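You operate a simulated robot arm through the tools that you are given. There is no shell and no other tool. Be economical: measure what you need, move in short steps, check, and stop when the job is done.

You are at the controls of a simulated two-armed robot. One attempt, no reset.

## Task
Put the small brush on the plate pattern on the far end of the wooden bench. Take the steel plug and put it on the yellow outline on the wooden bench. Take the wax stopper and put it on the near end of the wooden bench. Take the bracket pattern from the far end of the wooden bench and leave it on the board on the near trough. Put the felt block from the far end of the wooden bench on the bench front between the troughs. Put the 35 gap gauge from the far end of the bench by the door on top of the pouring cup there and the 40 gap gauge on the top of the work shelf. The order is free. Set down upright: wax stopper, gap gauge.
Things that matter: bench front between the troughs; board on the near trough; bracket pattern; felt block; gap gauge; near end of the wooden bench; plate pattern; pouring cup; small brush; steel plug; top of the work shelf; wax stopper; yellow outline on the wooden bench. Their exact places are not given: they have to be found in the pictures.

It is judged by the outcome, as a careful person would: the job done as asked, and still so three seconds after it is handed in. It fails if anything else is knocked over, pushed out of place, dropped, spilled or broken. Lids that push on must go on centred and level and be pressed home; caps that screw on are set level and turned clockwise until they are tight.

## Robot
Two 7-joint arms with two-finger grippers on one trunk, on a base that drives. Base frame: it is fixed to the floor where the robot stands at the start and does not move with it; the origin is under the middle of the robot, x ahead of it, y to its left, z up. Readings come in m, degrees, newtons and seconds.
The left shoulder is at the start at [0.06, 0.123, 0.995], the right one opposite. With the tool pointing down near the work surface each hand reaches from about 0.36 to 0.8 m from the robot's upright axis, wherever it stands, measured 20 degrees to its own side. Places, roughly: bench front between the troughs [-0.2, -2.2, 0.8]; board on the near trough [-0.8, -1.8, 0.7]; bracket pattern (7x4x3 cm) [0, 1.3, 0.9]; felt block (5x3x3 cm) [0.1, 1.6, 0.9]; gap gauge [-3.75, 1.25, 1]; near end of the wooden bench [-0.7, 1.5, 0.8]; plate pattern (9x5x3 cm) [-0.2, 1.3, 0.9]; pouring cup (6x6x6 cm) [-3.5, 1.6, 0.9]; small brush (2x2x13 cm) [0.6, 0.1, 0.9]; steel plug (2x2x3 cm) [0.6, 0.6, 0.9]; top of the work shelf [-6.2, -1.1, 0.9]; wax stopper (4x4x5 cm) [0.7, 0.8, 0.9]; yellow outline on the wooden bench [-0.8, 1.4, 0.8]. Payload 1.47 kg a hand.
The tool frame of a hand sits at the grasp point between the pads (the TCP): z along the fingers, y along the line on which they close. The tips reach 0.016 m beyond it. Largest opening 0.087 m; the body of the gripper starts 0.055 m behind the TCP.
Orientation is told as [roll, pitch, yaw] about the base's x, y, z axes, in that order, counted from this pose: with the fingers straight down and closing along the base's y, the tool's x points along the base's -x, its y along +y and its z along -z.

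## Interface
- The arms move only by the tool jog_arm. It takes "left_steps", "right_steps" or both (then of equal length, played together; a hand with none holds still); each is a list of rows, each a list of 7 numbers: the opening, from 0 (shut) to 1 (fully open), then the shift along the base's x, y, z in cm, then the turn, a rotation vector about the base's x, y, z in rad. In form: [[grip, dx, dy, dz, rx, ry, rz], ...]. A call has 1 to 20 rows; each row shifts and turns the commanded pose from where the row before left it. Each row takes 0.2 s and may step no farther than 0.05 m and 8.6 degrees from the row before; otherwise, or with a gripper value out of range, the whole call is refused. Where a pose cannot be reached the arm comes as near as it can. A force on the tool above 40 N (or 10 N above the force at the start of the call, whichever is more), or a blocked arm, ends the call early, and 0.2 s more pass. The fingers move at their own pace (about 0.153 m/s each) and stop on an object; they squeeze with about 28 N. The grip force told is the motor's: it shows also when the fingers shut on nothing. Time passes only in rows, and 0.2 s behind the last, so rows that do not move let the fingers close. The reply holds the time, the measured pose of the TCP, the force on the tool along the base axes, the opening and the grip force, in the units named above and with some noise, with the torque about the TCP (base axes, N m) and any sound that the robot's microphone picked up, and new pictures: "views" is both (left out), scene, wrist or none (wrist: the cameras of the hands that moved).
- Cameras (640 x 400 px; columns grow to the right, rows downward): "scene" is now at [0.0853, 0.0398, 1.5666]; the picture's right is [0.48, -0.88, 0.00], its down [-0.54, -0.29, -0.79] and it looks along [0.70, 0.38, -0.61] (base axes); focal length 274 px, centre (320, 200). "left" rides on the left gripper at [0.073, -0.012, -0.09] in its tool frame; the picture's right is [0.16, 0.99, 0.00], its down [-0.72, 0.12, -0.68] and it looks along [-0.67, 0.11, 0.73] (tool axes); focal length 247 px, centre (320, 200). "right" rides on the right gripper at [0.073, 0.012, -0.09] in its tool frame; the picture's right is [-0.16, 0.99, 0.00], its down [-0.72, -0.12, -0.68] and it looks along [-0.67, -0.11, 0.73] (tool axes); focal length 247 px, centre (320, 200).
- move_column(by): slides the trunk up (or, below 0, down) by that many m; the arms and the scene camera ride with it, the base frame stays. It gives what a move gives, with no picture.
- base_move(legs): drives the robot by 1 to 6 legs, each [ahead, left, turn to the left] in m, m and degrees, along the robot's own axes; the way and the turn of a leg run together, so that a leg with both is an arc; at most 1.5 m and 180 degrees a leg. The arms and the cameras ride along, it lands a little off, and it stops where it bumps. It gives what a move gives, and a new picture of the scene camera.
- head_to(pan, tilt): turns the head with the scene camera to pan (to the left, within 120 degrees either way) and tilt (down, from -29 to 69), counted from straight ahead of the robot. It gives what a move gives, and a new picture of the scene camera.
- pixel_to_xyz(camera, pixels): for up to 12 pixels [column, row] of the newest picture of that camera ("zoom" is the newest enlarged one), the place [x, y, z] in the base frame of the surface seen there, good to about 0.002 m. The clock stands still meanwhile.
- close_up(camera, box): a new picture of the part [left, top, right, bottom] of that camera's present view, enlarged. The clock stands still meanwhile.
- finish_job(): hands the job in; it is judged then, once.

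Go step by step. Measure first, check grasps and placings, and put right what went wrong. The budget is 138 turns and 260 pictures, counting those below and the enlarged ones. Unless the task says otherwise, let go and move clear before handing in, and close with one line.

The tools are called after ">>>" as a command line: name --argument value ..., lists and objects as JSON in quotes. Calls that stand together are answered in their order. jog_arm: Moves the arms, as the interface text tells. Its arguments: {"type":"object","properties":{"left_steps":{"type":"array","items":{"type":"array","items":{"type":"number"}}},"right_steps":{"type":"array","items":{"type":"array","items":{"type":"number"}}},"views":{"type":"string","enum":["both","scene","wrist","none"]}},"required":[]} The other tools are called the same way: move_column (by) slides the trunk up or down; base_move (legs) drives the base; head_to (pan, tilt) turns the head that bears the scene camera; pixel_to_xyz (camera, pixels) gives the place of the surface under pixels of a picture; close_up (camera, box) takes an enlarged picture of a part of a camera's view; finish_job () hands the job in.

At the start:

```text
time_s: 0.0
left_tool_pos: [0.3814, 0.4948, 1.1787]
left_tool_rot: [0.0, -0.1, 0.0]
left_force: [0.2, 0.4, 0.1]
left_ft_torque: [0.02, 0.0, -0.03]
left_finger_gap: 0.0868
left_grip_force: 0.1
right_tool_pos: [0.3873, 0.0658, 1.1677]
right_tool_rot: [0.1, 0.0, 0.0]
right_force: [1.1, -1.3, 0.5]
right_ft_torque: [0.01, 0.0, 0.01]
right_finger_gap: 0.0872
right_grip_force: 0.1
trunk travel left (down, up): [-0.15, 0.08]
robot x, y, heading: [-0.0012, 0.0005, 0.2]
head pan, tilt: [28.5, 37.6]
```

scene: 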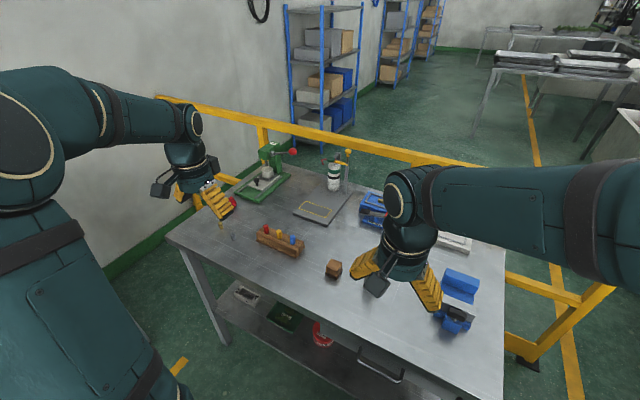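
right: 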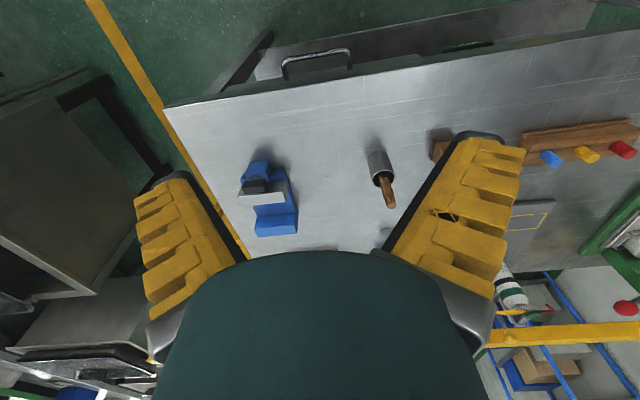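
left: 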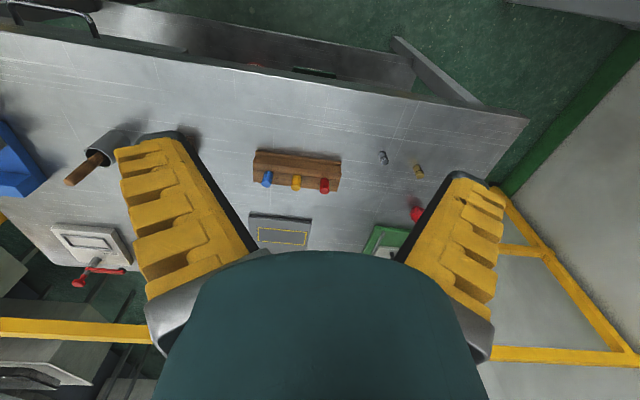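

The left picture shows a grey plug near (383,157), a tan stopper near (418,171) and a brush handle in a cup near (85,165). I'll measure and zoom in on them.

>>> pixel_to_xyz --camera "left" --pixels '[[383, 153], [383, 161], [418, 166], [419, 176], [70, 181], [100, 150], [120, 140], [400, 190], [440, 140]]'

>>> close_up --camera "left" --box '[340, 120, 460, 195]'

>>> close_up --camera "right" --box '[320, 120, 448, 200]'

>>> pixel_to_xyz --camera "right" --pixels '[[378, 155], [380, 175], [388, 190], [390, 205], [372, 165], [390, 165], [350, 200]]'

```text
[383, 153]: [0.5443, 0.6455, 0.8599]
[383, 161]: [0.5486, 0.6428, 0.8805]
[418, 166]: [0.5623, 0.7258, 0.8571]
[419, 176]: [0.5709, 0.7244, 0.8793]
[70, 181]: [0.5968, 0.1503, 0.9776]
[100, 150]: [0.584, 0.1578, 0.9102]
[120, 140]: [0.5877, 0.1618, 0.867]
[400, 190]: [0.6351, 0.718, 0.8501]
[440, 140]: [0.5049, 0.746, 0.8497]
```

```text
5.33 times, centred on (400, 158) of left
```

zoom: 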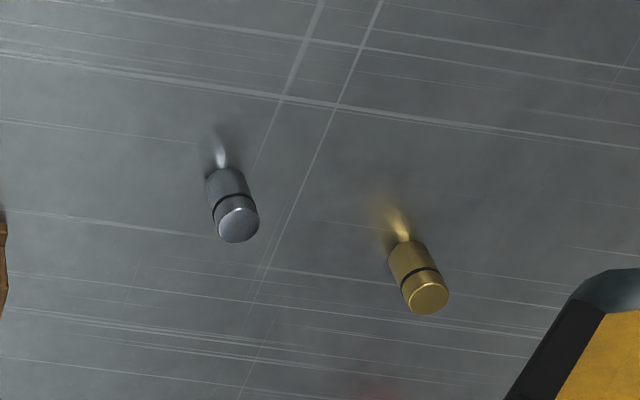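

```text
5.00 times, centred on (384, 160) of right
```

zoom: 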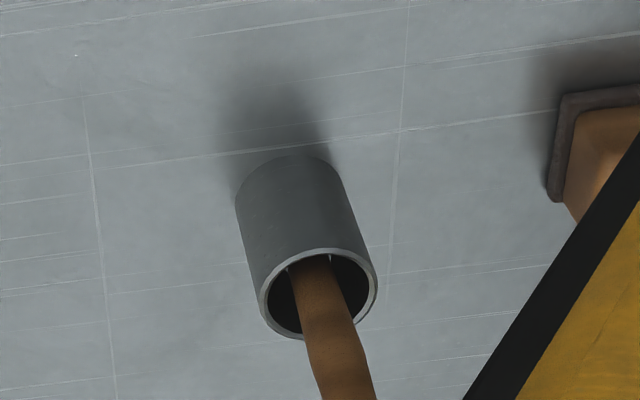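

```text
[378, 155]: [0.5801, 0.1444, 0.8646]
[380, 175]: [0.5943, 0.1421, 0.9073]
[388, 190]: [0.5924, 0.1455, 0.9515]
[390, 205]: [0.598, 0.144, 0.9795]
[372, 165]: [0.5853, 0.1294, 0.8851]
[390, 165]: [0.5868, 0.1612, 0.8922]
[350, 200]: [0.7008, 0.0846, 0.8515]
```

The plug is at about (0.552,0.643) with a brass look-alike beside it, and the brush stands in a cup at (0.59,0.146). Next I look for the wax stopper.

>>> head_to --pan 50 --tilt 40

```text
time_s: 0.8
left_tool_pos: [0.3818, 0.495, 1.1789]
left_tool_rot: [0.0, 0.0, 0.0]
left_force: [-0.7, 1.0, 0.4]
left_ft_torque: [0.03, 0.0, -0.03]
left_finger_gap: 0.0872
left_grip_force: 0.1
right_tool_pos: [0.3872, 0.0665, 1.1678]
right_tool_rot: [0.0, -0.1, 0.0]
right_force: [-1.1, -0.8, -0.1]
right_ft_torque: [0.0, 0.01, -0.03]
right_finger_gap: 0.0871
right_grip_force: 0.0
trunk travel left (down, up): [-0.15, 0.08]
robot x, y, heading: [-0.0008, 0.0009, 0.1]
head pan, tilt: [50.0, 40.0]
```

scene: 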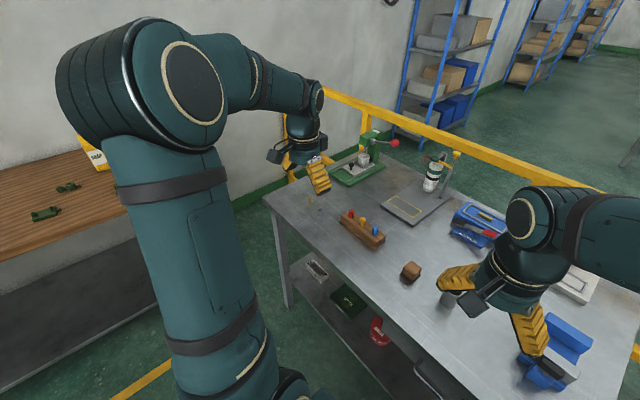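

>>> close_up --camera "scene" --box '[260, 110, 480, 248]'

>>> pixel_to_xyz --camera "scene" --pixels '[[363, 160], [395, 143], [350, 215], [363, 222], [374, 231], [410, 268], [432, 182], [376, 135], [355, 178]]'

```text
2.90 times, centred on (370, 179) of scene
```

zoom: 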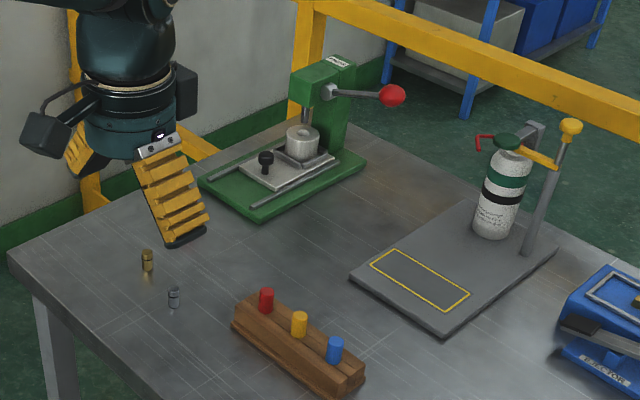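

```text
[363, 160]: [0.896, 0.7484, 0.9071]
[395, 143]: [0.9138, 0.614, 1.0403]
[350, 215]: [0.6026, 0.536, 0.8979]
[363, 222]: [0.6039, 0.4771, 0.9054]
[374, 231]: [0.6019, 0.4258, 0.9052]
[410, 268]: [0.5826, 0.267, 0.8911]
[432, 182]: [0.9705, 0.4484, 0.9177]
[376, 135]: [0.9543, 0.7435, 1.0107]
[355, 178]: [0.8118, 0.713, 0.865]
```

The stopper is still hidden, probably behind the left gripper. I'll bring the left hand above the steel plug (half open) and look again.

>>> jog_arm --left_steps '[[0.55, 2.45, 2.12, -2.5, 0, 0, 0], [0.55, 2.45, 2.12, -2.5, 0, 0, 0], [0.55, 2.45, 2.12, -2.5, 0, 0, 0], [0.55, 2.45, 2.12, -2.5, 0, 0, 0], [0.55, 2.45, 2.12, -2.5, 0, 0, 0], [0.55, 2.45, 2.12, -2.5, 0, 0, 0], [0.55, 2.45, 2.12, -2.5, 0, 0, 0]]'

```text
time_s: 2.5
left_tool_pos: [0.5546, 0.6449, 1.0044]
left_tool_rot: [-0.1, 0.1, -0.1]
left_force: [-1.2, -0.1, 0.2]
left_ft_torque: [0.0, 0.0, -0.02]
left_finger_gap: 0.0536
left_grip_force: 3.6
right_tool_pos: [0.389, 0.0677, 1.1666]
right_tool_rot: [0.0, 0.1, 0.0]
right_force: [0.7, -0.2, -0.8]
right_ft_torque: [-0.06, 0.02, 0.0]
right_finger_gap: 0.0871
right_grip_force: 0.2
trunk travel left (down, up): [-0.15, 0.08]
robot x, y, heading: [0.0002, -0.0032, -0.0]
head pan, tilt: [50.0, 40.0]
```

scene: 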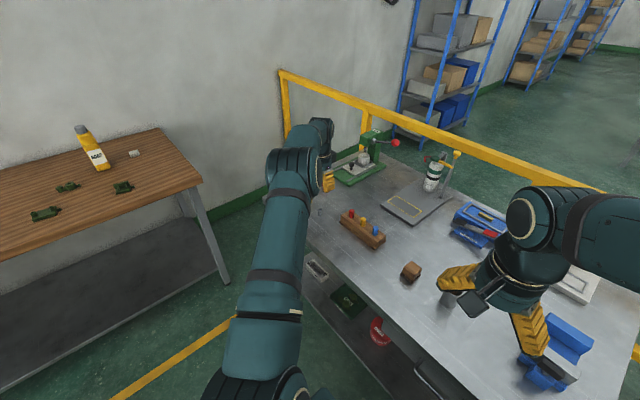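
left: 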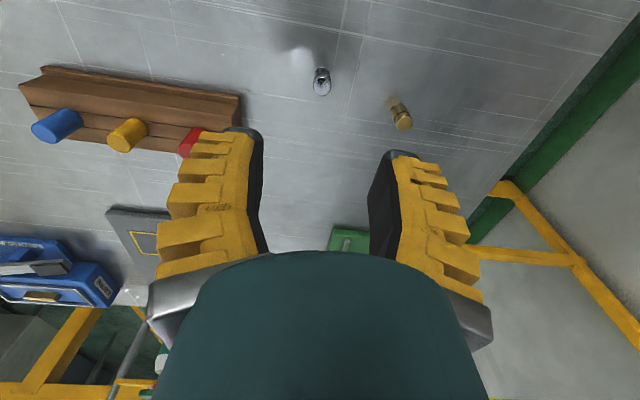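

The hand is above the bench and the plug now sits near (322,82). I'll re-measure it and the table beyond.

>>> pixel_to_xyz --camera "left" --pixels '[[322, 88], [322, 76], [316, 82], [329, 82], [403, 124], [348, 240]]'

>>> close_up --camera "scene" --box '[300, 110, 460, 210]'

>>> close_up --camera "scene" --box '[0, 110, 240, 260]'

```text
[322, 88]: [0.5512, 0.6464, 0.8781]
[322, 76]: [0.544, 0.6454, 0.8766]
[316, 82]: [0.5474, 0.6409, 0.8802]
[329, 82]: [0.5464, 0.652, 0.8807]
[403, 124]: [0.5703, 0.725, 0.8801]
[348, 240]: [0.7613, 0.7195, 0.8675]
```

```text
4.00 times, centred on (380, 160) of scene
```

zoom: 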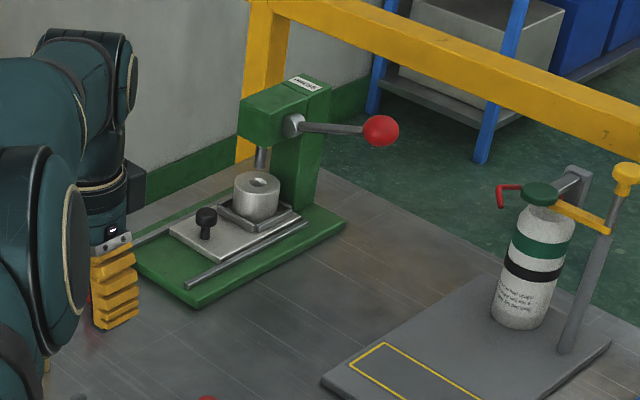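

```text
2.67 times, centred on (120, 185) of scene
```

zoom: 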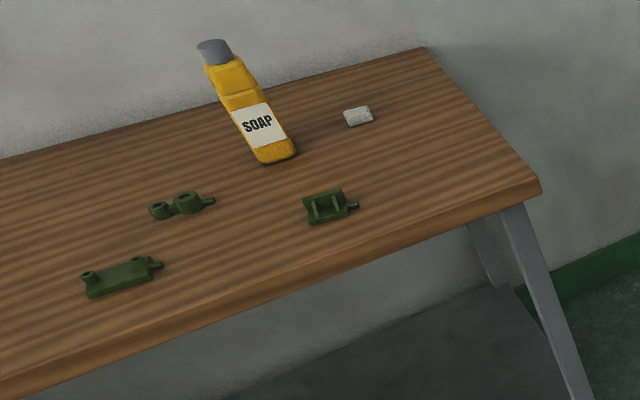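

The plug's axis is about (0.548,0.646). I'll go straight down and grip it.

>>> jog_arm --left_steps '[[0.55, -0.7, 0.1, -3, 0, 0, 0], [0.55, 0, 0, -4, 0, 0, 0], [0.55, 0, 0, -3.5, 0, 0, 0], [0.55, 0, 0, -2, 0, 0, 0], [0.55, 0, 0, -1, 0, 0, 0], [0, 0, 0, 0, 0, 0, 0], [0, 0, 0, 0, 0, 0, 0], [0, 0, 0, 0, 0, 0, 0]]' --views "wrist"

```text
time_s: 4.2
left_tool_pos: [0.5459, 0.6456, 0.8696]
left_tool_rot: [0.1, 0.0, -0.1]
left_force: [1.5, 1.2, 3.0]
left_ft_torque: [0.02, -0.07, -0.01]
left_finger_gap: 0.0059
left_grip_force: 27.9
right_tool_pos: [0.3872, 0.0658, 1.1679]
right_tool_rot: [0.0, 0.0, 0.0]
right_force: [0.8, 0.9, -0.5]
right_ft_torque: [0.01, 0.01, 0.0]
right_finger_gap: 0.0872
right_grip_force: 0.1
trunk travel left (down, up): [-0.15, 0.08]
robot x, y, heading: [0.0032, -0.0021, -0.0]
head pan, tilt: [50.0, 40.0]
```

left: 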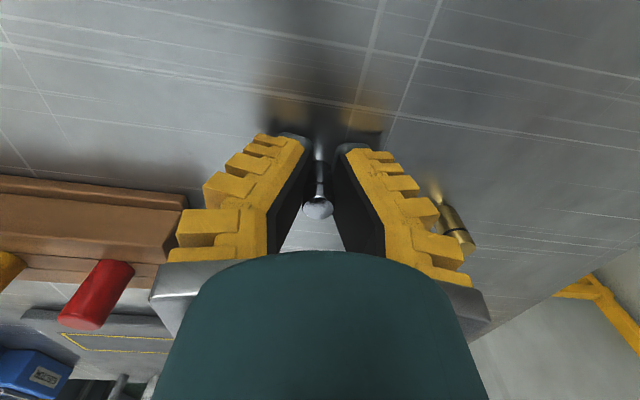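

The gap is only 6 mm, so I'll check how the plug is held.

>>> close_up --camera "left" --box '[270, 120, 380, 235]'

>>> pixel_to_xyz --camera "left" --pixels '[[318, 208], [320, 185], [318, 160], [304, 208], [332, 210], [320, 145]]'

```text
3.48 times, centred on (325, 178) of left
```

zoom: 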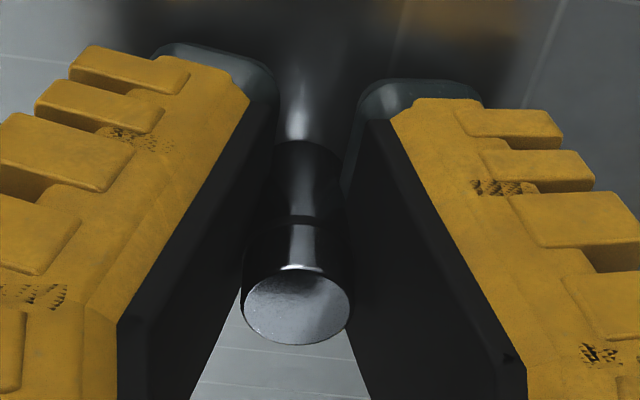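

```text
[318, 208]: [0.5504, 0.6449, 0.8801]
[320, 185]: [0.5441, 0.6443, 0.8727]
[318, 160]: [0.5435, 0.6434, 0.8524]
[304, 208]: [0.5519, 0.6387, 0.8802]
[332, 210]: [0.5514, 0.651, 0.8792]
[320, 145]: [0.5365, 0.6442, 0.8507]
```

The plug is held firmly on its body. Now I'll lift it and, at the same time, tip the right hand toward horizontal and bring it level with the brush handle, so the brush can later be laid flat.

>>> jog_arm --left_steps '[[0, 0, 0, 3, 0, 0, 0], [0, 0, 0, 3, 0, 0, 0], [0, 0, 0, 3, 0, 0, 0], [0, -2, 0, 3, 0, 0, 0], [0, -3, 0, 3, 0, 0, 0], [0, -3, 0, 3, 0, 0, 0], [0, -3, 0, 2, 0, 0, 0], [0, -3, 0, 0, 0, 0, 0], [0, -2, 0, 0, 0, 0, 0]]' --right_steps '[[0.7, 0.9, 0.88, -2.28, 0, -0.1454, 0], [0.7, 0.9, 0.88, -2.28, 0, -0.1454, 0], [0.7, 0.9, 0.88, -2.28, 0, -0.1454, 0], [0.7, 0.9, 0.88, -2.28, 0, -0.1454, 0], [0.7, 0.9, 0.88, -2.28, 0, -0.1454, 0], [0.7, 0.9, 0.88, -2.28, 0, -0.1454, 0], [0.7, 0.9, 0.88, -2.28, 0, -0.1454, 0], [0.7, 0.9, 0.88, -2.28, 0, -0.1454, 0], [0.7, 0.9, 0.88, -2.28, 0, -0.1454, 0]]'

```text
time_s: 5.7
left_tool_pos: [0.47, 0.6441, 1.047]
left_tool_rot: [-0.1, 0.0, -0.2]
left_force: [-0.5, 0.3, -0.6]
left_ft_torque: [-0.04, -0.04, -0.02]
left_finger_gap: 0.006
left_grip_force: 28.2
right_tool_pos: [0.4861, 0.0351, 1.0058]
right_tool_rot: [2.0, -44.5, -14.1]
right_force: [-0.5, 0.6, 0.5]
right_ft_torque: [-0.02, 0.0, -0.03]
right_finger_gap: 0.0653
right_grip_force: 3.1
trunk travel left (down, up): [-0.15, 0.08]
robot x, y, heading: [-0.0002, 0.0005, 0.3]
head pan, tilt: [50.0, 40.0]
stopped in row 7 (right hand): the arm was blocked; the commanded pose is now the measured one
```

scene: 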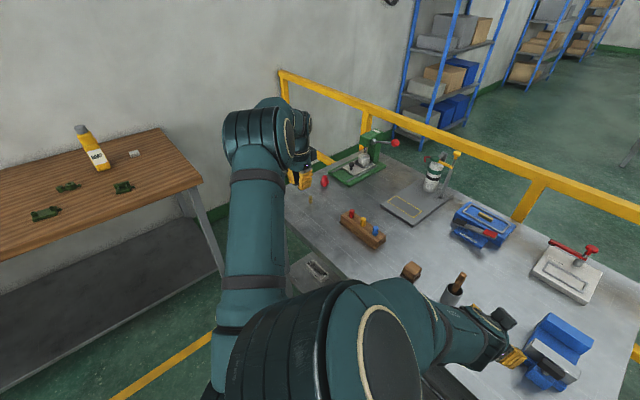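
right: 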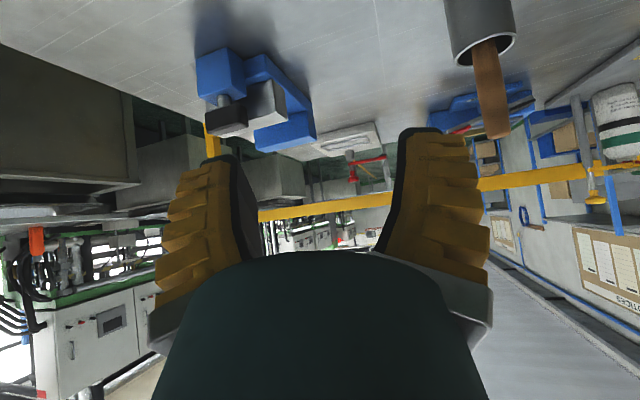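
left: 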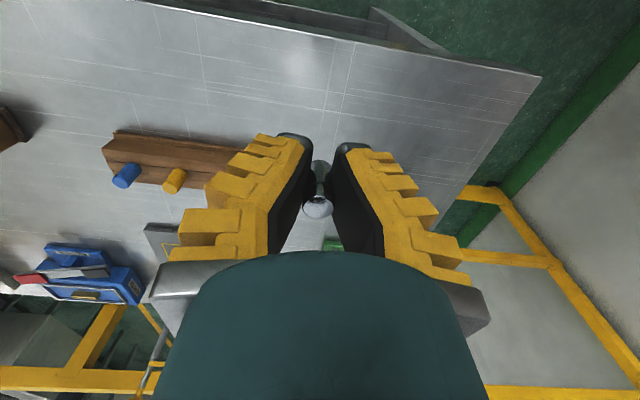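

The right arm jammed reaching across its midline; the red wax stopper now shows at (324,182). I'll measure it and shift the base back and left so the brush is on the right hand's own side.

>>> pixel_to_xyz --camera "scene" --pixels '[[324, 182], [324, 178], [324, 187], [456, 285], [462, 276], [454, 293], [136, 153], [123, 187], [67, 187], [45, 213]]'

>>> base_move --legs '[[-0.15, 0.35, 0]]'

```text
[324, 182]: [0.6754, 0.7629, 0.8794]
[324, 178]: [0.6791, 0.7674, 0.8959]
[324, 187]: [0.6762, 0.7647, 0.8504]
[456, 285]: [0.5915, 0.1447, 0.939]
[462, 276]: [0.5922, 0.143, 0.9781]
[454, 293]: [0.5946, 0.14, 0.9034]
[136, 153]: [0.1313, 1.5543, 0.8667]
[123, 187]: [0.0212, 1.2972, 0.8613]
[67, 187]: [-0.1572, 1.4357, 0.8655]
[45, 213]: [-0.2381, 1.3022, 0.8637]
```

```text
time_s: 9.3
left_tool_pos: [0.3167, 0.9925, 1.0468]
left_tool_rot: [0.0, 0.0, -0.1]
left_force: [0.5, 0.0, -0.2]
left_ft_torque: [-0.03, 0.0, -0.01]
left_finger_gap: 0.0061
left_grip_force: 28.3
right_tool_pos: [0.3358, 0.3839, 1.0056]
right_tool_rot: [1.8, -44.5, -13.9]
right_force: [0.8, 1.0, -0.1]
right_ft_torque: [-0.02, -0.01, 0.0]
right_finger_gap: 0.0652
right_grip_force: 2.5
trunk travel left (down, up): [-0.15, 0.08]
robot x, y, heading: [-0.1528, 0.3476, -0.0]
head pan, tilt: [50.0, 40.0]
```

scene: 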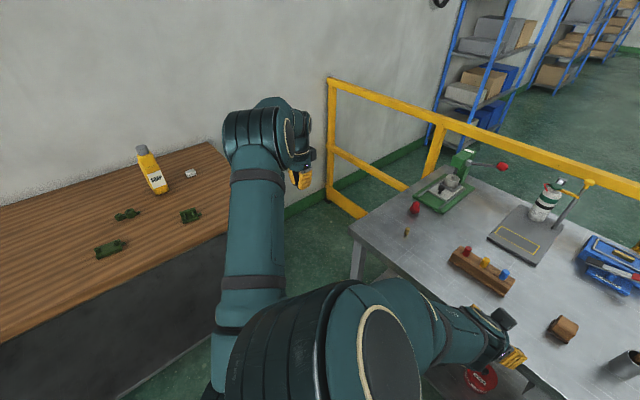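

Clear of everything. Now move the right hand over in front of the brush (at about (0.597,0.144)) and pitch it further.

>>> jog_arm --right_steps '[[0.7, 0.5, -4, 0, 0, 0, 0.1213], [0.7, 0.5, -4, 0, 0, 0, 0.1213], [0.7, 1, -4, -0.5, 0, -0.131, 0], [0.7, 2, -4, -0.5, 0, -0.131, 0], [0.7, 2, -4, -0.5, 0, -0.131, 0], [0.7, 2, -3.5, -1, 0, -0.131, 0], [0.7, 2, -0.5, -1, 0, 0, 0], [0.7, 0, 0, 0, 0, 0, 0]]'

```text
time_s: 11.1
left_tool_pos: [0.3174, 0.9933, 1.048]
left_tool_rot: [0.1, -0.1, -0.1]
left_force: [-0.2, 0.4, -1.1]
left_ft_torque: [-0.02, -0.01, -0.05]
left_finger_gap: 0.0062
left_grip_force: 28.2
right_tool_pos: [0.4352, 0.1424, 0.9701]
right_tool_rot: [1.9, -74.6, 0.1]
right_force: [0.0, -0.3, 0.1]
right_ft_torque: [0.01, 0.02, -0.02]
right_finger_gap: 0.065
right_grip_force: 3.7
trunk travel left (down, up): [-0.15, 0.08]
robot x, y, heading: [-0.1536, 0.3477, 0.0]
head pan, tilt: [50.0, 40.0]
```

scene: 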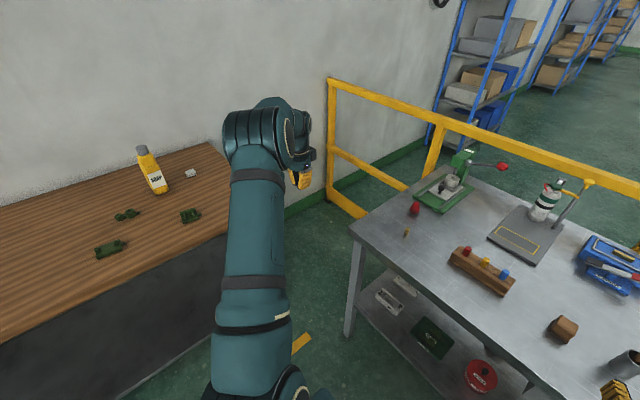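
right: 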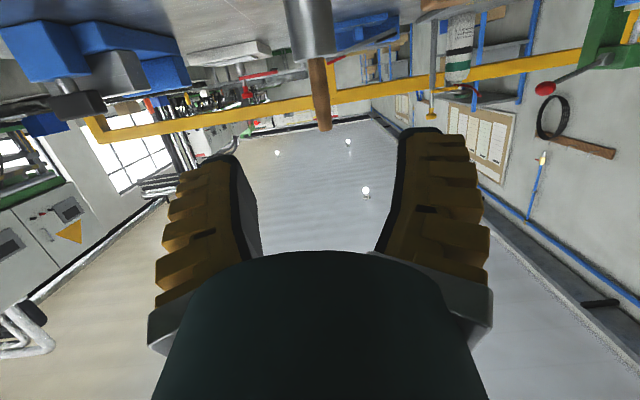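

The hand is aimed at the handle at (320,95). I'll confirm the handle's position in this view, then advance.

>>> pixel_to_xyz --camera "right" --pixels '[[320, 70], [320, 95], [323, 115], [312, 95], [328, 95], [326, 130]]'

>>> jog_arm --right_steps '[[0.6, 4, 0.1, -0.3, 0, 0, 0], [0.6, 4, 0, -0.3, 0, 0, 0], [0.6, 4, 0, -0.3, 0, 0, 0], [0.6, 2, 0, 0, 0, 0, 0]]' --views "wrist"

```text
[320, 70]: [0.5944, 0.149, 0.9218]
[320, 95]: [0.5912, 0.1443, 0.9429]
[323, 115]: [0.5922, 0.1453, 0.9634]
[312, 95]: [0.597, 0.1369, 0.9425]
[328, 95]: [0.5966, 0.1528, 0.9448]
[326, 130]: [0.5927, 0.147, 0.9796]
```

```text
time_s: 12.1
left_tool_pos: [0.3178, 0.9936, 1.0468]
left_tool_rot: [0.1, 0.1, 0.0]
left_force: [-0.2, 0.1, -0.6]
left_ft_torque: [-0.02, -0.01, 0.02]
left_finger_gap: 0.0063
left_grip_force: 28.2
right_tool_pos: [0.5747, 0.1438, 0.9612]
right_tool_rot: [1.8, -74.5, 0.0]
right_force: [-0.5, 0.5, 0.4]
right_ft_torque: [-0.01, 0.02, 0.02]
right_finger_gap: 0.0572
right_grip_force: 4.0
trunk travel left (down, up): [-0.15, 0.08]
robot x, y, heading: [-0.1497, 0.3459, -0.0]
head pan, tilt: [50.0, 40.0]
```

right: 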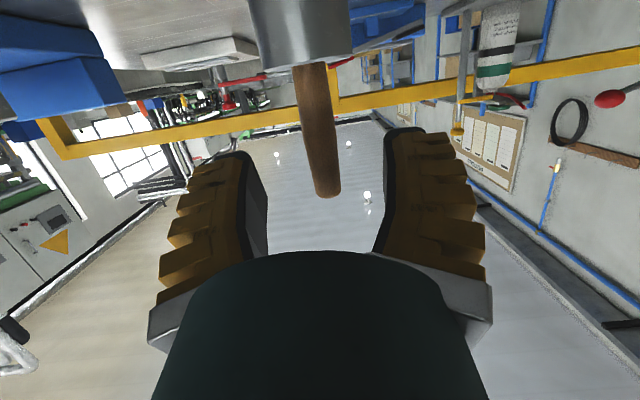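

Handle lies between the fingers; a last 1.8 cm forward, then close and draw the brush straight up.

>>> jog_arm --right_steps '[[0.6, 1.8, 0.1, -0.3, 0, 0, 0], [0, 0, 0, 0, 0, 0, 0], [0, 0, 0, 0, 0, 0, 0], [0, 0, 0, 0, 0, 0, 0], [0, 0, 0, 2, 0, 0, 0], [0, 0, 0, 4, 0, 0, 0], [0, 0, 0, 4, 0, 0, 0], [0, 0, 0, 3, 0, 0, 0]]'

```text
time_s: 13.9
left_tool_pos: [0.3175, 0.9929, 1.0488]
left_tool_rot: [-0.1, 0.0, 0.0]
left_force: [-0.1, -0.5, -0.9]
left_ft_torque: [0.01, -0.03, -0.03]
left_finger_gap: 0.0058
left_grip_force: 27.7
right_tool_pos: [0.5925, 0.1457, 1.0887]
right_tool_rot: [2.1, -74.4, -0.1]
right_force: [0.5, 0.4, -0.8]
right_ft_torque: [0.02, 0.0, 0.0]
right_finger_gap: 0.0059
right_grip_force: 27.4
trunk travel left (down, up): [-0.15, 0.08]
robot x, y, heading: [-0.1507, 0.3519, 0.2]
head pan, tilt: [50.0, 40.0]
```

scene: 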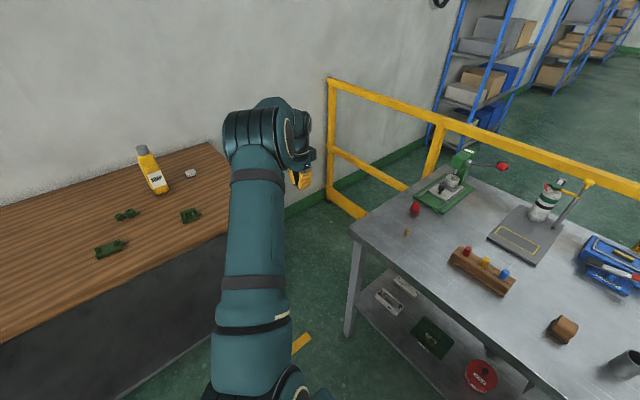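
right: 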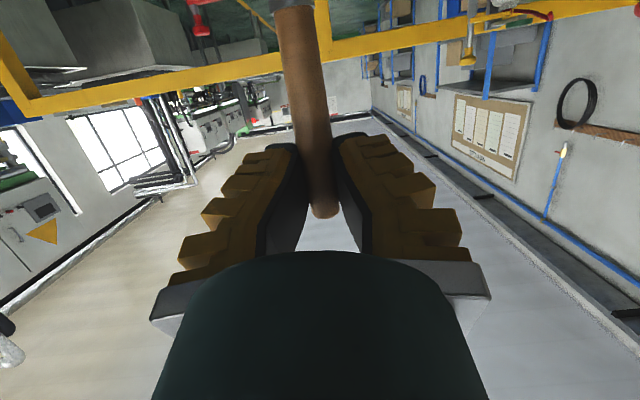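

The brush came out cleanly and its cup still stands. I'll retract the right hand turning it fingers-down, and view the wooden bench.

>>> jog_arm --right_steps '[[0, -4, 0, 1, 0, 0, 0], [0, -4, 0, 0, 0, 0.1454, 0], [0, -4, 0, 0, 0, 0.1454, 0], [0, -3, -0.5, 0, 0, 0.1454, 0], [0, -3, -0.5, 0, 0, 0.1454, 0], [0, -3, -0.5, 0, 0, 0.1454, 0], [0, -3, -0.5, 0, 0, 0.1454, 0], [0, -2, -0.5, 0, 0, 0.1454, 0], [0, -2, -0.5, 0, 0, 0.1454, 0], [0, 0, 0, 0, 0, 0.1454, 0]]' --views "wrist"

>>> head_to --pan 100 --tilt 35

```text
time_s: 16.1
left_tool_pos: [0.3199, 0.9931, 1.0462]
left_tool_rot: [0.0, 0.0, 0.0]
left_force: [-0.4, -0.3, 0.1]
left_ft_torque: [-0.01, 0.04, 0.03]
left_finger_gap: 0.006
left_grip_force: 27.4
right_tool_pos: [0.3138, 0.1149, 1.0974]
right_tool_rot: [1.9, 0.8, -0.1]
right_force: [0.0, 0.7, -0.3]
right_ft_torque: [-0.04, 0.0, 0.0]
right_finger_gap: 0.0059
right_grip_force: 27.8
trunk travel left (down, up): [-0.15, 0.08]
robot x, y, heading: [-0.1507, 0.3497, 0.2]
head pan, tilt: [50.0, 40.0]
```

right: 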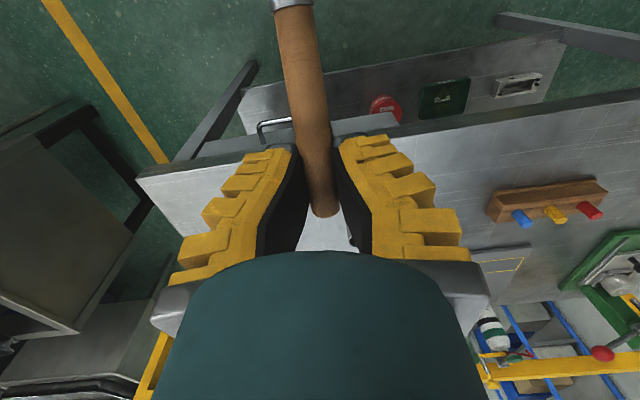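

```text
time_s: 17.3
left_tool_pos: [0.3186, 0.9914, 1.0473]
left_tool_rot: [0.1, 0.0, 0.0]
left_force: [-0.1, -0.2, -0.1]
left_ft_torque: [-0.02, 0.0, -0.01]
left_finger_gap: 0.0062
left_grip_force: 27.6
right_tool_pos: [0.3128, 0.1151, 1.0989]
right_tool_rot: [1.9, 0.4, 0.0]
right_force: [0.4, -0.1, 0.4]
right_ft_torque: [0.01, -0.04, 0.06]
right_finger_gap: 0.0059
right_grip_force: 27.7
trunk travel left (down, up): [-0.15, 0.08]
robot x, y, heading: [-0.1513, 0.3499, -0.1]
head pan, tilt: [100.0, 35.0]
```

scene: 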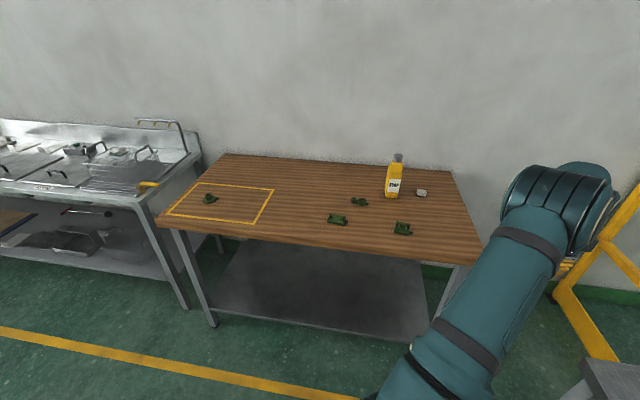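

>>> close_up --camera "scene" --box '[150, 140, 310, 240]'

>>> close_up --camera "scene" --box '[310, 150, 470, 250]'

>>> pixel_to_xyz --camera "scene" --pixels '[[208, 198], [168, 214], [196, 184], [273, 191], [255, 222], [160, 226], [468, 262], [220, 155], [448, 172], [337, 218], [402, 228], [421, 193]]'

```text
4.00 times, centred on (230, 190) of scene
```

zoom: 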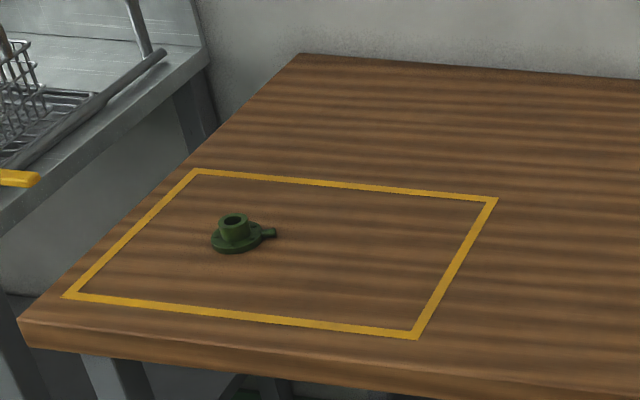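

```text
4.00 times, centred on (390, 200) of scene
```

zoom: 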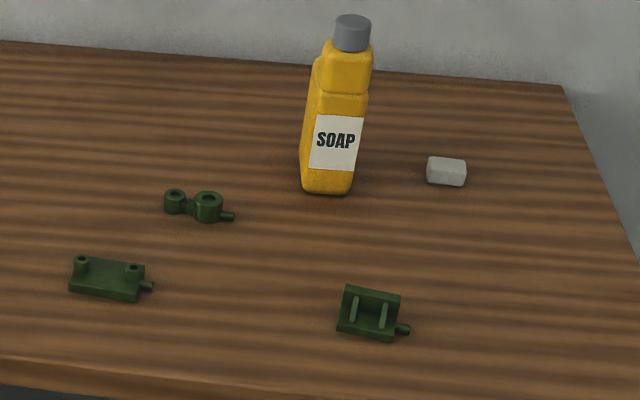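

```text
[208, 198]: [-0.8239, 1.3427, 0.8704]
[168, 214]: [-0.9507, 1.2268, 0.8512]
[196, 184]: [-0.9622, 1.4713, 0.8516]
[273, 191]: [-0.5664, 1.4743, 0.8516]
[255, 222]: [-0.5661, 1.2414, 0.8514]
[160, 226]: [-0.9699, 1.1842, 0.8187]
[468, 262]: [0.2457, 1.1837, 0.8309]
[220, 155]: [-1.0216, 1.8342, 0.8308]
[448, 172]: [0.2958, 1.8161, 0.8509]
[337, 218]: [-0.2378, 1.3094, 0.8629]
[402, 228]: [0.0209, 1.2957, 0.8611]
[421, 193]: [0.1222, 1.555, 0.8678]
```

Bench top is z≈0.851; outline spans x −0.96…−0.57, y 1.23…1.47. I'll tuck the left hand in, then turn to face the bench and drive up.

>>> jog_arm --left_steps '[[0, 0, -4.4, 1, 0, 0, 0], [0, 0, -4.4, 1, 0, 0, 0], [0, 0, -4.4, 1, 0, 0, 0], [0, 0, -4.4, 1, 0, 0, 0], [0, 0, -4.4, 1, 0, 0, 0], [0, 0, -4.4, 0, 0, 0, 0], [0, 0, -4.4, 0, 0, 0, 0], [0, 0, -4.4, 0, 0, 0, 0]]' --views "none"

>>> base_move --legs '[[0, 0, 90], [0.33, 0.31, 0]]'

>>> head_to --pan 0 --tilt 45

```text
time_s: 19.1
left_tool_pos: [0.3173, 0.6395, 1.0981]
left_tool_rot: [0.1, 0.1, 0.0]
left_force: [-0.1, -0.9, -0.3]
left_ft_torque: [0.02, 0.03, -0.03]
left_finger_gap: 0.0058
left_grip_force: 27.9
right_tool_pos: [0.314, 0.1132, 1.0966]
right_tool_rot: [2.0, 0.4, 0.0]
right_force: [0.0, -0.4, -0.7]
right_ft_torque: [0.03, -0.05, 0.01]
right_finger_gap: 0.0061
right_grip_force: 27.5
trunk travel left (down, up): [-0.15, 0.08]
robot x, y, heading: [-0.1478, 0.3485, -0.0]
head pan, tilt: [100.0, 35.0]
```

```text
time_s: 26.3
left_tool_pos: [-0.7656, 1.1365, 1.0972]
left_tool_rot: [0.0, -0.1, 91.0]
left_force: [-0.1, -1.0, -0.7]
left_ft_torque: [0.01, -0.01, 0.02]
left_finger_gap: 0.0062
left_grip_force: 28.2
right_tool_pos: [-0.2413, 1.1412, 1.0968]
right_tool_rot: [1.9, 0.5, 90.9]
right_force: [-0.4, 0.6, -0.3]
right_ft_torque: [0.0, -0.02, 0.01]
right_finger_gap: 0.0062
right_grip_force: 28.0
trunk travel left (down, up): [-0.15, 0.08]
robot x, y, heading: [-0.4662, 0.6753, 90.9]
head pan, tilt: [100.0, 35.0]
```

scene: 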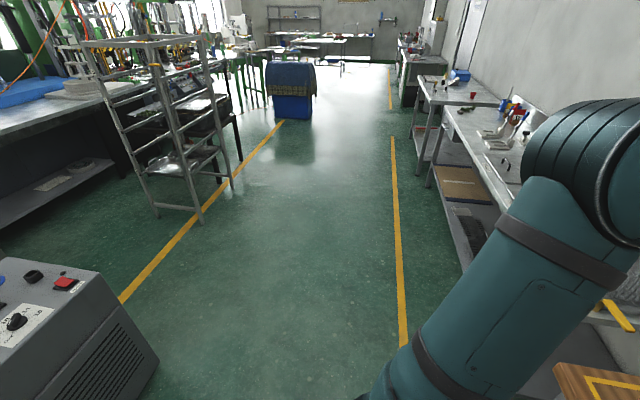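

```text
time_s: 28.0
left_tool_pos: [-0.7664, 1.1348, 1.0976]
left_tool_rot: [-0.1, 0.1, 90.9]
left_force: [-0.5, 0.4, -1.1]
left_ft_torque: [-0.02, -0.03, -0.01]
left_finger_gap: 0.0059
left_grip_force: 28.1
right_tool_pos: [-0.2395, 1.141, 1.0981]
right_tool_rot: [2.0, 0.5, 90.9]
right_force: [0.5, 0.0, 0.3]
right_ft_torque: [0.03, 0.0, 0.03]
right_finger_gap: 0.0059
right_grip_force: 28.4
trunk travel left (down, up): [-0.15, 0.08]
robot x, y, heading: [-0.4658, 0.6742, 90.9]
head pan, tilt: [0.0, 45.0]
```

scene: 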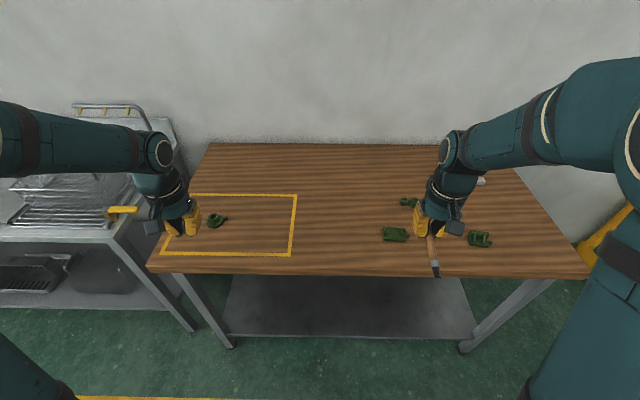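

Facing the bench squarely. I'll bring the plug over (−0.68,1.36) inside the outline and lower it; and zoom on the plate pattern and brush.

>>> jog_arm --left_steps '[[0, 1.43, 3.75, -1.5, 0, 0, 0], [0, 1.43, 3.75, -1.5, 0, 0, 0], [0, 1.43, 3.75, -1.5, 0, 0, 0], [0, 1.43, 3.75, -1.5, 0, 0, 0], [0, 1.43, 3.75, -1.5, 0, 0, 0], [0, 1.43, 3.75, -1.5, 0, 0, 0], [0, 0, 0, -4, 0, 0, 0], [0, 0, 0, -4, 0, 0, 0], [0, 0, 0, -3, 0, 0, 0], [0, 0, 0, -1.2, 0, 0, 0]]' --views "wrist"

>>> close_up --camera "scene" --box '[368, 180, 512, 290]'

```text
time_s: 30.2
left_tool_pos: [-0.6804, 1.3619, 0.885]
left_tool_rot: [0.0, 0.0, 90.8]
left_force: [-0.3, 0.1, -0.6]
left_ft_torque: [-0.05, -0.02, -0.05]
left_finger_gap: 0.0058
left_grip_force: 28.4
right_tool_pos: [-0.2405, 1.1406, 1.0973]
right_tool_rot: [1.9, 0.5, 90.9]
right_force: [-0.4, 0.0, -1.4]
right_ft_torque: [0.02, -0.01, -0.01]
right_finger_gap: 0.006
right_grip_force: 28.4
trunk travel left (down, up): [-0.15, 0.08]
robot x, y, heading: [-0.4685, 0.6707, 91.1]
head pan, tilt: [0.0, 45.0]
```

left: 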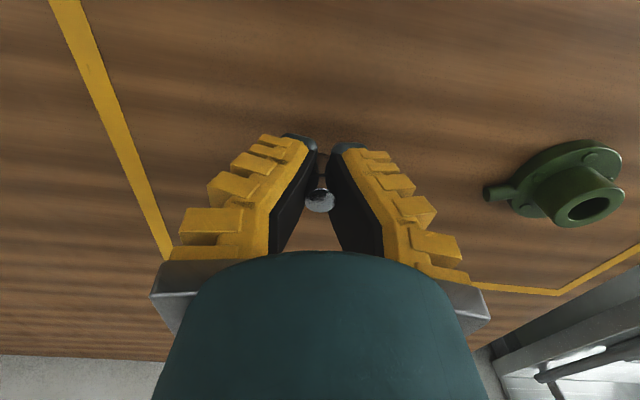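

```text
3.64 times, centred on (440, 235) of scene
```

zoom: 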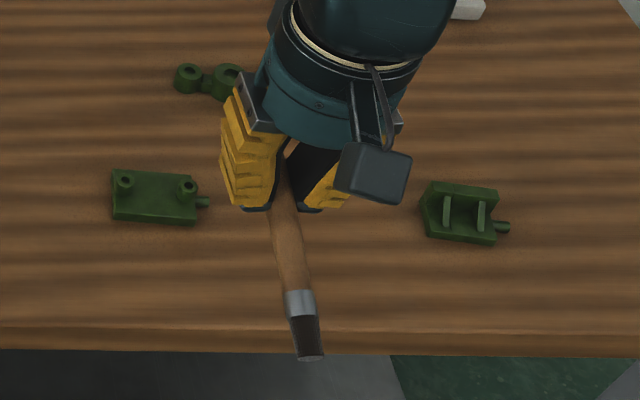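

Plug is 1.5 cm above the bench inside the outline. Lower, release gently and rise; then measure the plate pattern.

>>> jog_arm --left_steps '[[0, 0, 0, -1, 0, 0, 0], [0, 0, 0, -0.4, 0, 0, 0], [0, 0, 0, 0, 0, 0, 0], [0.35, 0, 0, 0, 0, 0, 0], [0.35, 0, 0, 0, 0, 0, 0], [0.35, 0, 0, 3, 0, 0, 0], [0.35, 0, 0, 4, 0, 0, 0], [0.35, 0, -2, 4, 0, 0, 0]]' --views "both"

>>> pixel_to_xyz --camera "scene" --pixels '[[384, 229], [406, 231], [394, 231], [396, 236], [411, 236], [384, 235]]'

>>> close_up --camera "scene" --box '[376, 210, 424, 250]'

>>> pixel_to_xyz --camera "zoom" --pixels '[[100, 220], [100, 300], [250, 310], [260, 240], [120, 235], [330, 310], [170, 280], [440, 300], [150, 330], [360, 370]]'

```text
time_s: 32.0
left_tool_pos: [-0.6789, 1.3395, 0.982]
left_tool_rot: [0.0, -0.1, 90.9]
left_force: [-0.3, 0.0, 0.6]
left_ft_torque: [-0.01, -0.01, -0.02]
left_finger_gap: 0.0365
left_grip_force: 4.2
right_tool_pos: [-0.2407, 1.1395, 1.0979]
right_tool_rot: [1.8, 0.4, 90.9]
right_force: [-0.3, -0.4, -0.6]
right_ft_torque: [0.04, -0.01, 0.02]
right_finger_gap: 0.006
right_grip_force: 28.3
trunk travel left (down, up): [-0.15, 0.08]
robot x, y, heading: [-0.4671, 0.6718, 91.0]
head pan, tilt: [0.0, 45.0]
```

scene: 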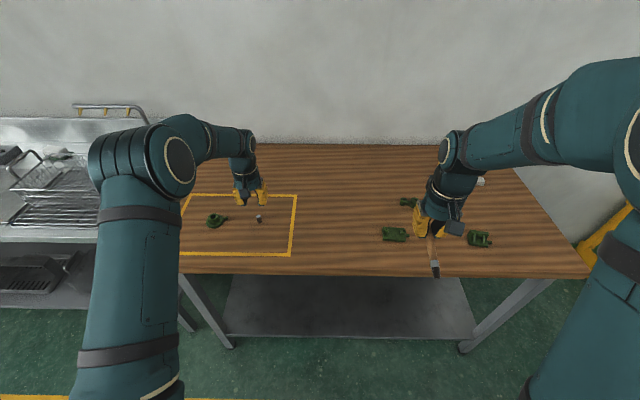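
left: 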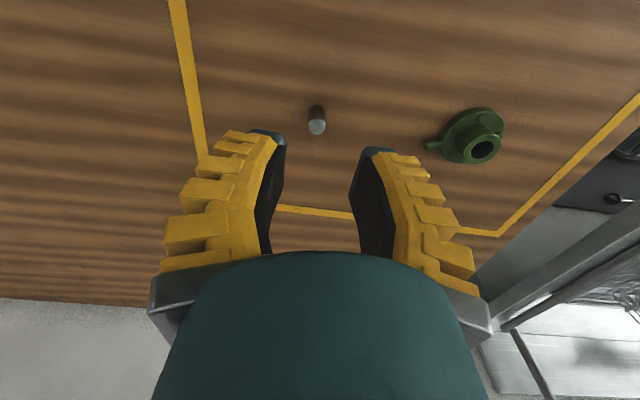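

```text
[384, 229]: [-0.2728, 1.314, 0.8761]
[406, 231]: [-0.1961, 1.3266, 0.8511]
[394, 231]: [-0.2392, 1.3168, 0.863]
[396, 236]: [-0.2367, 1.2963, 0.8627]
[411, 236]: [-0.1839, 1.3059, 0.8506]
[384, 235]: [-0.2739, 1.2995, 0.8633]
```

```text
10.00 times, centred on (400, 230) of scene
```

zoom: 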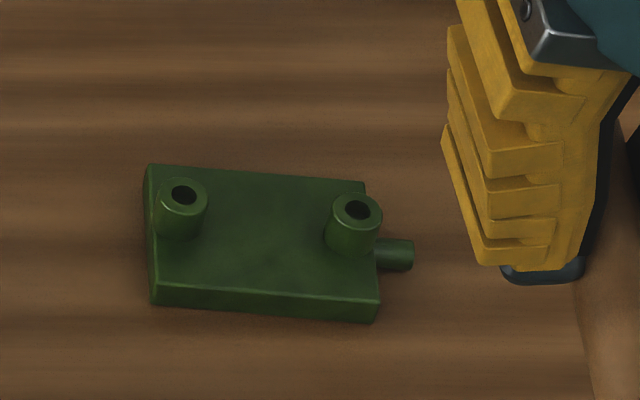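

```text
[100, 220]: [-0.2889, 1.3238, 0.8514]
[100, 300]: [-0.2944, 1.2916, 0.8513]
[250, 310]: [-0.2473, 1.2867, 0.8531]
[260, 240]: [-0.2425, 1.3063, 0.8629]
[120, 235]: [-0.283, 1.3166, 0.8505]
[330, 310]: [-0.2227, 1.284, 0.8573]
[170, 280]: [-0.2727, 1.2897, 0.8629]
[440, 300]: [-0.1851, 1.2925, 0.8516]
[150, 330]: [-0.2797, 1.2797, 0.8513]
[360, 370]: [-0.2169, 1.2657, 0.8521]
```

The plug stands upright in the outline. The plate's top is z 0.863 with two bosses at x≈−0.268 and −0.212; I'll lay the brush front-to-back between them, so tilt 15° more and go above.

>>> jog_arm --right_steps '[[0, 0, 4, -1, -0.131, 0, 0], [0, 0, 4, -1.5, -0.131, 0, 0], [0, 0, 4, -2, 0, 0, 0], [0, 0, 4, -2, 0, 0, 0], [0, 0, 4, -2, 0, 0, 0], [0, 0, 0, 0, 0, 0, 0]]' --views "both"

>>> close_up --camera "scene" --box '[360, 160, 480, 260]'

```text
time_s: 33.4
left_tool_pos: [-0.6788, 1.3401, 0.9814]
left_tool_rot: [0.1, -0.1, 90.9]
left_force: [0.3, 0.1, -1.5]
left_ft_torque: [0.03, 0.0, -0.04]
left_finger_gap: 0.0366
left_grip_force: 4.2
right_tool_pos: [-0.2409, 1.3396, 1.0137]
right_tool_rot: [2.1, 15.5, 90.9]
right_force: [0.6, 0.3, -0.3]
right_ft_torque: [0.02, 0.0, 0.01]
right_finger_gap: 0.0062
right_grip_force: 28.3
trunk travel left (down, up): [-0.15, 0.08]
robot x, y, heading: [-0.467, 0.6734, 91.0]
head pan, tilt: [0.0, 45.0]
```

scene: 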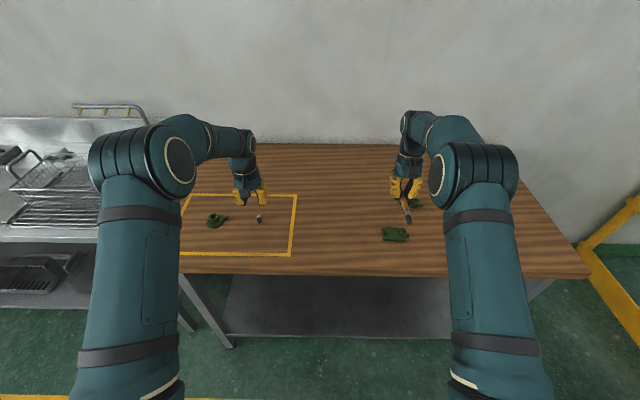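
right: 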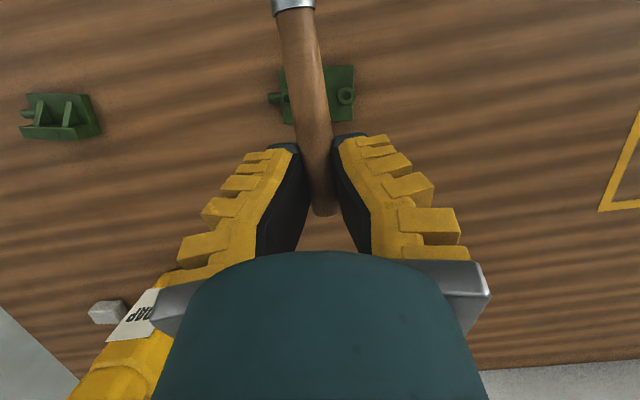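

```text
4.00 times, centred on (420, 210) of scene
```

zoom: 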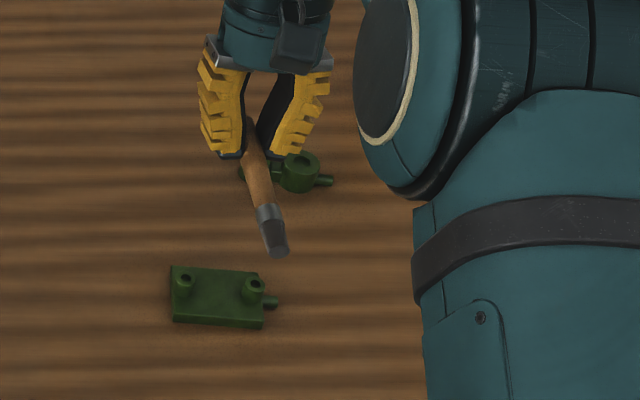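

I'll measure the brush head, handle end and plate edges from these pictures.

>>> pixel_to_xyz --camera "zoom" --pixels '[[278, 252], [272, 230], [266, 210], [256, 180], [248, 125], [172, 290], [260, 300], [172, 268], [262, 272]]'

>>> pixel_to_xyz --camera "right" --pixels '[[323, 210], [312, 140], [300, 60], [296, 8], [345, 94], [275, 98], [350, 120], [290, 122], [352, 68]]'

```text
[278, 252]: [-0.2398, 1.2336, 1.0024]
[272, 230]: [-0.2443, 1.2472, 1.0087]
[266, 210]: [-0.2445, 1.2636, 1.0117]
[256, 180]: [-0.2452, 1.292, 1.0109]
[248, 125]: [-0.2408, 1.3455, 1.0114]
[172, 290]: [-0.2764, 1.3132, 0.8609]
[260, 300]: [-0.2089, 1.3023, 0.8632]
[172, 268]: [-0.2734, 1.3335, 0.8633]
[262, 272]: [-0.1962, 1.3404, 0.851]
```

```text
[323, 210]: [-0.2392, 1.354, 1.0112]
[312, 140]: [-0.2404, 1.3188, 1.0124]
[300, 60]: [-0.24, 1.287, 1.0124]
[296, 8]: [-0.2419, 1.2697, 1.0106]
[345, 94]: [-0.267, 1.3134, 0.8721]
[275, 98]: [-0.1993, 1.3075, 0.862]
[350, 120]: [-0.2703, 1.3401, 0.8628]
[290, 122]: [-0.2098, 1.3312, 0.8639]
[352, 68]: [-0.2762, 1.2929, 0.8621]
```

Brush is level, its centre 1.5 cm too near; I'll move 2 cm deeper and lower it so the handle touches the plate (TCP z≈0.879), then look.

>>> jog_arm --right_steps '[[0, 0, 2, -3, 0, 0, 0], [0, 0, 0, -4, 0, 0, 0], [0, 0, 0, -3.5, 0, 0, 0], [0, 0, 0, -1.7, 0, 0, 0], [0, 0, 0, -1, 0, 0, 0], [0, 0, 0, -0.2, 0, 0, 0], [0, 0, 0, 0, 0, 0, 0]]' --views "wrist"

>>> close_up --camera "scene" --box '[370, 190, 440, 250]'

```text
time_s: 35.0
left_tool_pos: [-0.6799, 1.3405, 0.9814]
left_tool_rot: [0.0, -0.1, 90.9]
left_force: [0.0, -0.5, 0.8]
left_ft_torque: [0.01, 0.01, 0.0]
left_finger_gap: 0.0365
left_grip_force: 4.3
right_tool_pos: [-0.2404, 1.3607, 0.8807]
right_tool_rot: [2.2, 15.4, 91.0]
right_force: [0.1, 1.3, 9.8]
right_ft_torque: [-0.7, -0.03, 0.03]
right_finger_gap: 0.0068
right_grip_force: 27.8
trunk travel left (down, up): [-0.15, 0.08]
robot x, y, heading: [-0.4644, 0.6741, 90.6]
head pan, tilt: [0.0, 45.0]
```

right: 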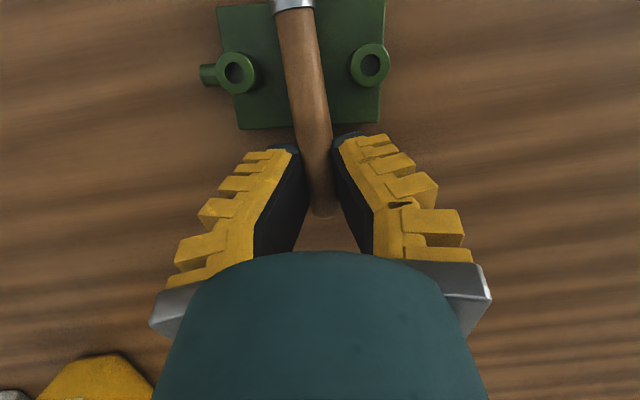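

```text
6.67 times, centred on (405, 220) of scene
```

zoom: 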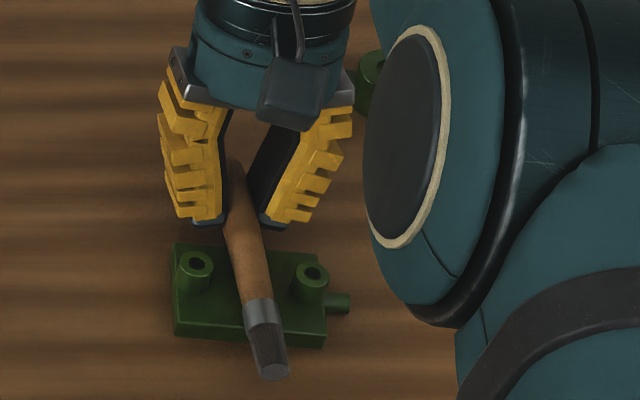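

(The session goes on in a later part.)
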